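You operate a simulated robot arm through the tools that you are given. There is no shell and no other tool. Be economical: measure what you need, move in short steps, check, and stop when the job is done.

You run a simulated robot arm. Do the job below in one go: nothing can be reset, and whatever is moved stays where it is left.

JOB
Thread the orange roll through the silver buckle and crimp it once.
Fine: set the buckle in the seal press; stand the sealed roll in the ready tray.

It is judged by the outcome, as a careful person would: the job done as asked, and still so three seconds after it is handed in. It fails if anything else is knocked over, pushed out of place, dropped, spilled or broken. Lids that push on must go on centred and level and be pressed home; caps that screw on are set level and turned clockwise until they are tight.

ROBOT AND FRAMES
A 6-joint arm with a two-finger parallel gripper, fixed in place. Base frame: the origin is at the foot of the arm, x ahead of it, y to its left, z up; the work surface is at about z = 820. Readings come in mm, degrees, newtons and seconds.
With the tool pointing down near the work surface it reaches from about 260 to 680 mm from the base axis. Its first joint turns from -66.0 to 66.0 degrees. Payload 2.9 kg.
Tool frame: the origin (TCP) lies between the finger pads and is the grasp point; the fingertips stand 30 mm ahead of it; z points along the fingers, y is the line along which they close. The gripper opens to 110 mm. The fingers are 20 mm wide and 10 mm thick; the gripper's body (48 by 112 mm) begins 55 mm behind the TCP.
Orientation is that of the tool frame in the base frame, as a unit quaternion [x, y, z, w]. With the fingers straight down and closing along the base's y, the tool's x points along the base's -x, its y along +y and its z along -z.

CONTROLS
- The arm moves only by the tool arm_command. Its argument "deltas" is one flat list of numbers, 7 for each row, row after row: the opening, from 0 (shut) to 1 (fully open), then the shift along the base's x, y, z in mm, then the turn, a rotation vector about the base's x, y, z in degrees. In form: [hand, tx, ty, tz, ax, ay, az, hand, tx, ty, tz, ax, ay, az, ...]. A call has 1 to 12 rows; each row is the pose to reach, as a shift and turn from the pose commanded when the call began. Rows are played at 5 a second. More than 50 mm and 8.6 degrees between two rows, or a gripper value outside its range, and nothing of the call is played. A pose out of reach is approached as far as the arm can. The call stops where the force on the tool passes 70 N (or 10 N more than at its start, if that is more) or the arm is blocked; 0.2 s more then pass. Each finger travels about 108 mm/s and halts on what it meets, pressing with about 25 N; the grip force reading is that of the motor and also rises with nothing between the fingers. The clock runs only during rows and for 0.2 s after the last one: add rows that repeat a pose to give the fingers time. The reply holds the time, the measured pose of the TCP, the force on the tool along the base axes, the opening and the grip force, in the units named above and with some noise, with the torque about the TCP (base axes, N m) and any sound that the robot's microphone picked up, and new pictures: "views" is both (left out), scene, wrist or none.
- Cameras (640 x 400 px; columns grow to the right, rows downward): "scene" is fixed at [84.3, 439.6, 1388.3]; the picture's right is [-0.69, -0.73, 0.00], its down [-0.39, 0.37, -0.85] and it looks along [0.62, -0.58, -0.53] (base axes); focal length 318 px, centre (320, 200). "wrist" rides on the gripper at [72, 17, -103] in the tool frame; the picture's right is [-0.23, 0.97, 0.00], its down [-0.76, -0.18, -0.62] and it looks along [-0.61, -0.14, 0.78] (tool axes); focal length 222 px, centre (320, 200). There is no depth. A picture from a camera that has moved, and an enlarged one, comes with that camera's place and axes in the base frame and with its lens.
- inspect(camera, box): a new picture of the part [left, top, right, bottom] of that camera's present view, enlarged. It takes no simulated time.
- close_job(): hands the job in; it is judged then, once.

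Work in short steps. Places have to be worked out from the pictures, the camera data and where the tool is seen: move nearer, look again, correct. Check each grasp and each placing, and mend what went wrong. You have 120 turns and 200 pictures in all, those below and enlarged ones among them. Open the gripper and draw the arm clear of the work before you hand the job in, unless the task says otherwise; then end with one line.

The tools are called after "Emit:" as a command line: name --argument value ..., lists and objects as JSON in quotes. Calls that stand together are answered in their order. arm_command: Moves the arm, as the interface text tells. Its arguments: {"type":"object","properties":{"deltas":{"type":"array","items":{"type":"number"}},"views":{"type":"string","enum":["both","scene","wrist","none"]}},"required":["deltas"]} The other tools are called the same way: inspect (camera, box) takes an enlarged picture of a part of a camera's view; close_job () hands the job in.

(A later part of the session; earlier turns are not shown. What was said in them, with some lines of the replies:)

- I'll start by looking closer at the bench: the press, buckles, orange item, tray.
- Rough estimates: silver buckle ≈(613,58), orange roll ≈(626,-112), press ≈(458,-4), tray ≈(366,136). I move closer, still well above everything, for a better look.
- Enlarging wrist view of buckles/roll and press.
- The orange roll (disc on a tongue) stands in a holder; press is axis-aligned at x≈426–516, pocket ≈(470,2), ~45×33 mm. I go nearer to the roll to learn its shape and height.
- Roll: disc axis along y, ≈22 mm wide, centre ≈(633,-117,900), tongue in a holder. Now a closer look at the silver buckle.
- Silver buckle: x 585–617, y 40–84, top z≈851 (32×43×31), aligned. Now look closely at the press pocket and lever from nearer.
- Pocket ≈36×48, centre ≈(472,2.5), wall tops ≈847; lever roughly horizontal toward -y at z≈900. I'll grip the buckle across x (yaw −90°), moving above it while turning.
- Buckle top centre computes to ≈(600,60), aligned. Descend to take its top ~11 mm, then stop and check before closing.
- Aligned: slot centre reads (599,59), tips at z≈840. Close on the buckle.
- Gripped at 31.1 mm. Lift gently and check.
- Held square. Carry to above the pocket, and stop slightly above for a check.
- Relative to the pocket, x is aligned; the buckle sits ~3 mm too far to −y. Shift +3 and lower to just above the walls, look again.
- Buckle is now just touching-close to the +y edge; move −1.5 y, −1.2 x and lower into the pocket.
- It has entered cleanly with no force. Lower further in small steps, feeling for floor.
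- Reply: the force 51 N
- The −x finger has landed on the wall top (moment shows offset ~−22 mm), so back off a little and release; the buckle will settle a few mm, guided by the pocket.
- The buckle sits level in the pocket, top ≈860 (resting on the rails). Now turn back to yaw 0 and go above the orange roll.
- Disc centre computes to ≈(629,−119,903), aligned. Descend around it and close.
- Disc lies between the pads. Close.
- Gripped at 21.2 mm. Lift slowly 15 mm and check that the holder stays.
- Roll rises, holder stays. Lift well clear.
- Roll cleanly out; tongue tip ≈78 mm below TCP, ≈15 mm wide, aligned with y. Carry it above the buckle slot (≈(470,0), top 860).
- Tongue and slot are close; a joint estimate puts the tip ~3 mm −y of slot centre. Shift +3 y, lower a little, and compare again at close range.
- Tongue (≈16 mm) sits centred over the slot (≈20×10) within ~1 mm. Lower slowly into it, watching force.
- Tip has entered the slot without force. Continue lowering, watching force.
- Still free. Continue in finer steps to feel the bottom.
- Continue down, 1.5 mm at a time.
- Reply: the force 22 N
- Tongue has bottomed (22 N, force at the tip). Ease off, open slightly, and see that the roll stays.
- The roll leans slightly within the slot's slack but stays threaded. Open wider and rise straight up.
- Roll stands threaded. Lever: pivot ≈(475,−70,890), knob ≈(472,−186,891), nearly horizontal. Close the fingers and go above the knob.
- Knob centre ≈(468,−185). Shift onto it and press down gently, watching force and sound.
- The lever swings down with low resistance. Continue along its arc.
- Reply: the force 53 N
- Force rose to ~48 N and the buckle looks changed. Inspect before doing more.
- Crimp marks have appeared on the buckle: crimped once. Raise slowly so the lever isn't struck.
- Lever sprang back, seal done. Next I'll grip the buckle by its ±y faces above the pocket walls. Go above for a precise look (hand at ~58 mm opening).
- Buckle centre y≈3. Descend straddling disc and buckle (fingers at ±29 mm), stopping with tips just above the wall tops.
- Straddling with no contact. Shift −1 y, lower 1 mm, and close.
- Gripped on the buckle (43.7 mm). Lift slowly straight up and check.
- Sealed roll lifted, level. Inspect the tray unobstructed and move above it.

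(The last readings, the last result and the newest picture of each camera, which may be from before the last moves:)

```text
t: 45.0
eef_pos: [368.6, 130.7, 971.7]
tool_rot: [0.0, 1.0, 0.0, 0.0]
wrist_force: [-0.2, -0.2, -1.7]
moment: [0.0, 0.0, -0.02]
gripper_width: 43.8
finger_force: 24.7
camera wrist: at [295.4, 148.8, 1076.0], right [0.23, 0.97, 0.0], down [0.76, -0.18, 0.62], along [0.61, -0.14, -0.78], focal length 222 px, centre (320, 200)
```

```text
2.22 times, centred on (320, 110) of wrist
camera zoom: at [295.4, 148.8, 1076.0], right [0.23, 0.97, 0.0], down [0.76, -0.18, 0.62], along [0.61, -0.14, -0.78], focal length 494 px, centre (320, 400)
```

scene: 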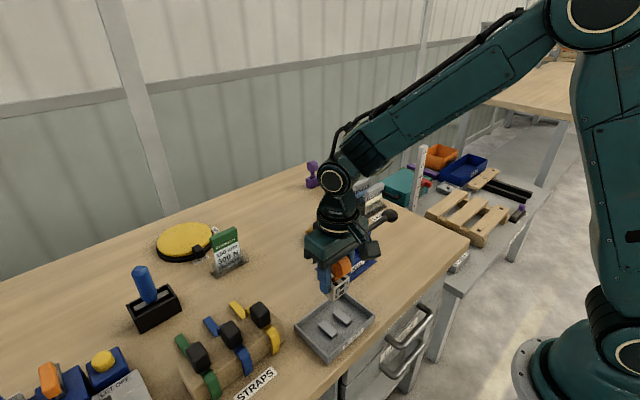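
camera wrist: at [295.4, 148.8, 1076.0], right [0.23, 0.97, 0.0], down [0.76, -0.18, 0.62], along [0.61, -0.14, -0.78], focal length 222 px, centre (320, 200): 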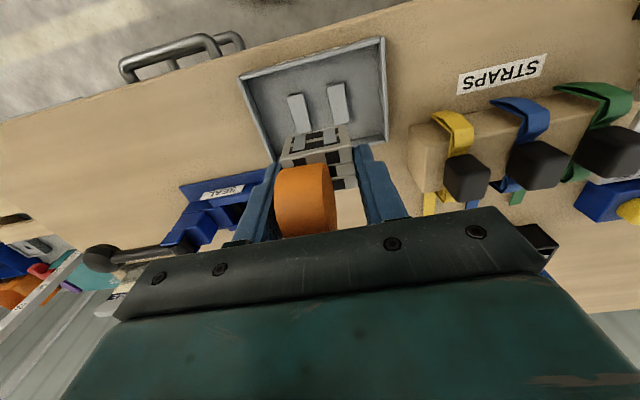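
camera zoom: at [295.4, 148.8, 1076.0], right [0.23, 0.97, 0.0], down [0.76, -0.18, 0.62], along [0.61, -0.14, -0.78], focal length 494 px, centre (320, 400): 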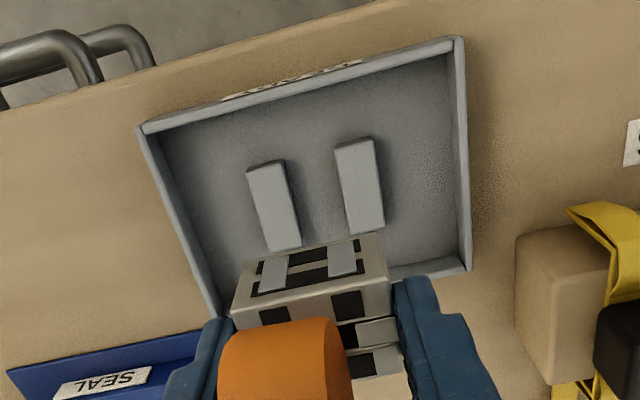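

Rails centred at ≈(366.5,132.7), gap ≈27 mm; buckle (43.5) will bridge them with the tongue between. Lower toward them.

Emit:
arm_command --deltas '[0.3, -2.5, 1.5, -20, 0, 0, 0, 0.3, -2.5, 1.5, -45, 0, 0, 0, 0.3, -2.5, 1.5, -65, 0, 0, 0, 0.3, -2.5, 1.5, -72, 0, 0, 0, 0.3, -2.5, 1.5, -72, 0, 0, 0]' --views "none"

Emit:
inspect --camera "scene" --box '[295, 280, 375, 360]'

Emit:
inspect --camera "wrist" --box '[240, 60, 400, 200]'

```text
t: 46.2
eef_pos: [365.3, 131.4, 898.8]
tool_rot: [0.001, 1.0, 0.0, 0.0]
wrist_force: [0.1, 0.5, -0.6]
moment: [0.01, -0.02, -0.01]
gripper_width: 44.1
finger_force: 24.7
```

```text
5.00 times, centred on (335, 320) of scene
camera zoom: at [84.4, 439.6, 1388.3], right [-0.69, -0.73, 0.0], down [-0.39, 0.37, -0.85], along [0.62, -0.58, -0.53], focal length 1590 px, centre (245, -400)
```

zoom: 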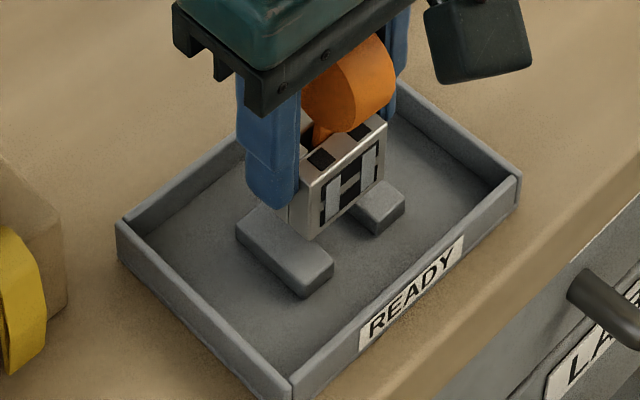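

```text
2.86 times, centred on (320, 130) of wrist
camera zoom: at [293.1, 149.5, 1003.2], right [0.23, 0.97, 0.0], down [0.76, -0.18, 0.62], along [0.61, -0.14, -0.78], focal length 635 px, centre (320, 400)
```

zoom: 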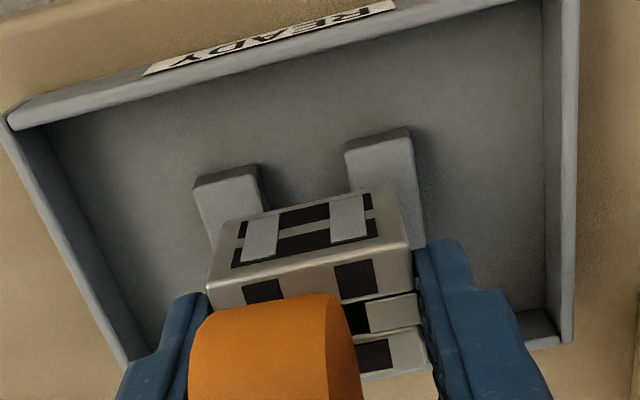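

Alignment good: buckle bridges both rails. Lower slowly to contact.

Emit:
arm_command --deltas '[0.3, 0, -0.5, -6, 0, 0, 0, 0.3, 0, -0.5, -10, 0, 0, 0, 0.3, 0, -0.5, -13, 0, 0, 0, 0.3, 0, -0.5, -15, 0, 0, 0, 0.3, 0, -0.5, -16.5, 0, 0, 0]' --views "none"

Emit:
inspect --camera "scene" --box '[295, 280, 375, 360]'

```text
t: 47.4
eef_pos: [366.5, 131.2, 883.9]
tool_rot: [0.0, 1.0, 0.001, 0.0]
wrist_force: [-1.3, -1.6, 7.1]
moment: [0.0, 0.09, 0.05]
gripper_width: 43.7
finger_force: 25.3
```

```text
5.00 times, centred on (335, 320) of scene
camera zoom: at [84.2, 439.5, 1388.3], right [-0.69, -0.73, 0.0], down [-0.39, 0.37, -0.85], along [0.62, -0.58, -0.53], focal length 1590 px, centre (245, -400)
```

zoom: 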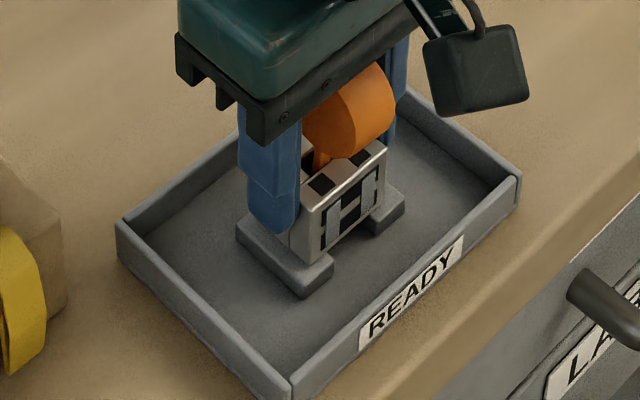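

Contact at 7 N. Half a millimetre more to confirm it is flat, then release gently.

Emit:
arm_command --deltas '[0.3, 0, 0, -0.8, 0, 0, 0, 0.3, 0, 0, -0.8, 0, 0, 0]' --views "none"

Emit:
inspect --camera "wrist" --box '[240, 60, 400, 200]'

```text
t: 48.0
eef_pos: [365.3, 130.8, 884.2]
tool_rot: [0.0, 1.0, 0.0, 0.001]
wrist_force: [-2.1, -2.3, 21.5]
moment: [-0.08, 0.04, 0.03]
gripper_width: 44.2
finger_force: 24.8
```

```text
2.86 times, centred on (320, 130) of wrist
camera zoom: at [292.7, 148.8, 987.3], right [0.23, 0.97, 0.0], down [0.76, -0.18, 0.62], along [0.61, -0.14, -0.78], focal length 635 px, centre (320, 400)
```

zoom: 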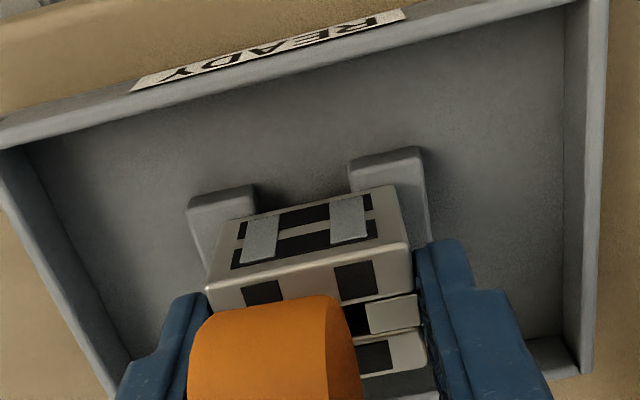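

Firm, level contact on both rails. Back off to zero load and open.

Emit:
arm_command --deltas '[0.3, 0, 0, 1.2, 0, 0, 0, 0.45, 0, 0, 1.2, 0, 0, 0, 0.55, 0, 0, 1.2, 0, 0, 0, 0.55, 0, 0, 1.2, 0, 0, 0]' --views "none"

Emit:
inspect --camera "scene" --box '[295, 280, 375, 360]'

Emit:
inspect --camera "wrist" --box '[240, 60, 400, 220]'

```text
t: 49.0
eef_pos: [365.8, 130.6, 884.6]
tool_rot: [0.0, 1.0, 0.0, 0.0]
wrist_force: [0.4, -0.1, -0.8]
moment: [-0.02, -0.01, 0.01]
gripper_width: 60.5
finger_force: 0.0
```

```text
5.00 times, centred on (335, 320) of scene
camera zoom: at [84.3, 439.6, 1388.3], right [-0.69, -0.73, 0.0], down [-0.39, 0.37, -0.85], along [0.62, -0.58, -0.53], focal length 1590 px, centre (245, -400)
```

zoom: 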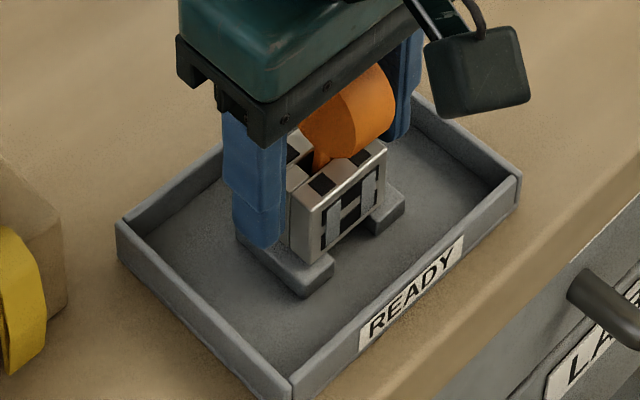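

```text
2.50 times, centred on (320, 140) of wrist
camera zoom: at [292.1, 149.1, 987.9], right [0.23, 0.97, 0.0], down [0.76, -0.18, 0.62], along [0.61, -0.14, -0.78], focal length 555 px, centre (320, 350)
```

zoom: 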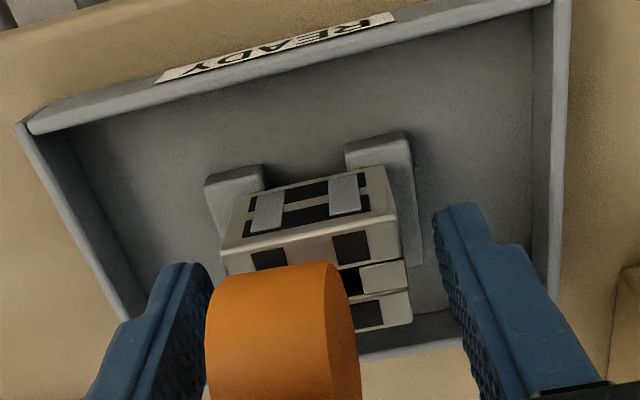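

It stands released with fingers clear on both sides. Rise straight up and away.

Emit:
arm_command --deltas '[0.6, 0, 0, 15, 0, 0, 0, 0.6, 0, 0, 45, 0, 0, 0, 0.6, 0, 0, 90, 0, 0, 0, 0.6, 0, 0, 135, 0, 0, 0, 0.6, 0, -30, 170, 0, 0, 0, 0.6, 0, -75, 190, 0, 0, 0, 0.6, 0, -120, 200, 0, 0, 0, 0.6, 0, -120, 200, 0, 0, 0]' --views "scene"

Emit:
inspect --camera "scene" --box '[295, 270, 385, 360]'

Emit:
inspect --camera "wrist" --box '[240, 0, 560, 200]'

```text
t: 50.8
eef_pos: [367.3, 7.8, 1082.6]
tool_rot: [0.0, 1.0, 0.0, 0.0]
wrist_force: [0.4, -0.2, -0.5]
moment: [0.0, -0.01, -0.02]
gripper_width: 66.1
finger_force: 0.1
```

scene: 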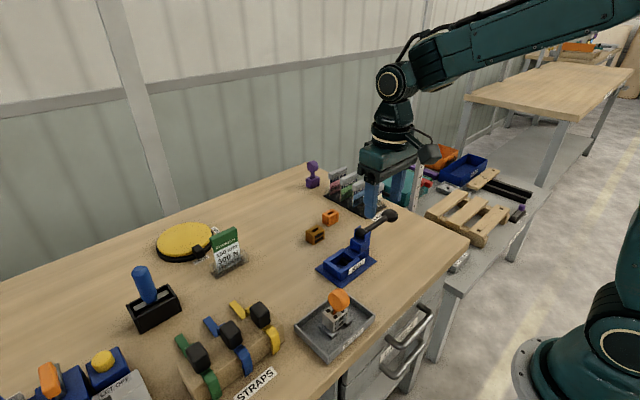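

```text
4.44 times, centred on (340, 315) of scene
camera zoom: at [84.3, 439.6, 1388.3], right [-0.69, -0.73, 0.0], down [-0.39, 0.37, -0.85], along [0.62, -0.58, -0.53], focal length 1413 px, centre (231, -311)
```

zoom: 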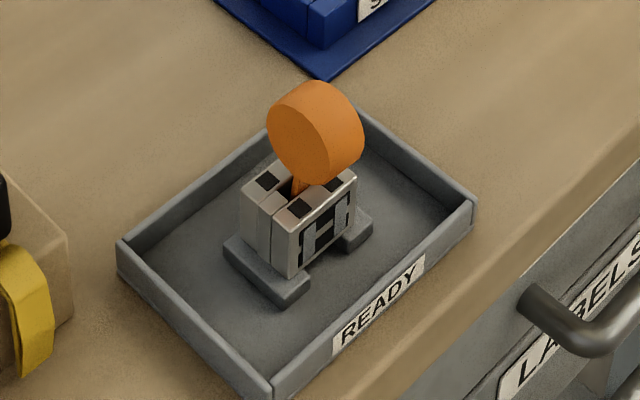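

```text
2.00 times, centred on (400, 100) of wrist
camera zoom: at [294.3, 26.6, 1187.9], right [0.23, 0.97, 0.0], down [0.76, -0.18, 0.62], along [0.61, -0.14, -0.78], focal length 444 px, centre (160, 400)
```

zoom: 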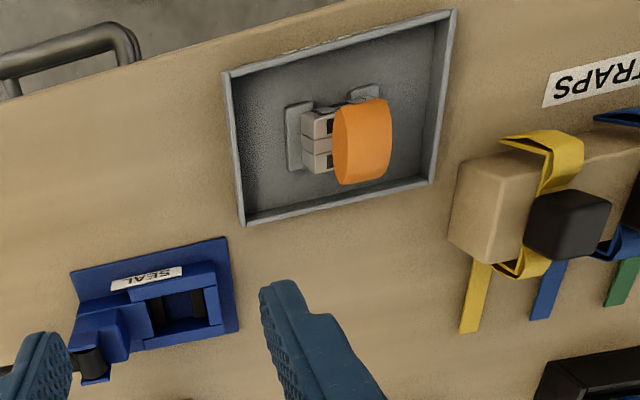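

The sealed roll stands upright on the tray rails. The press lever has returned, nothing else was disturbed, and the gripper is open and clear, so I'm handing the job in.

Emit:
close_job

```text
The job is handed in.
```

The orange roll is threaded through the silver buckle, crimped once in the seal press, and standing in the ready tray.
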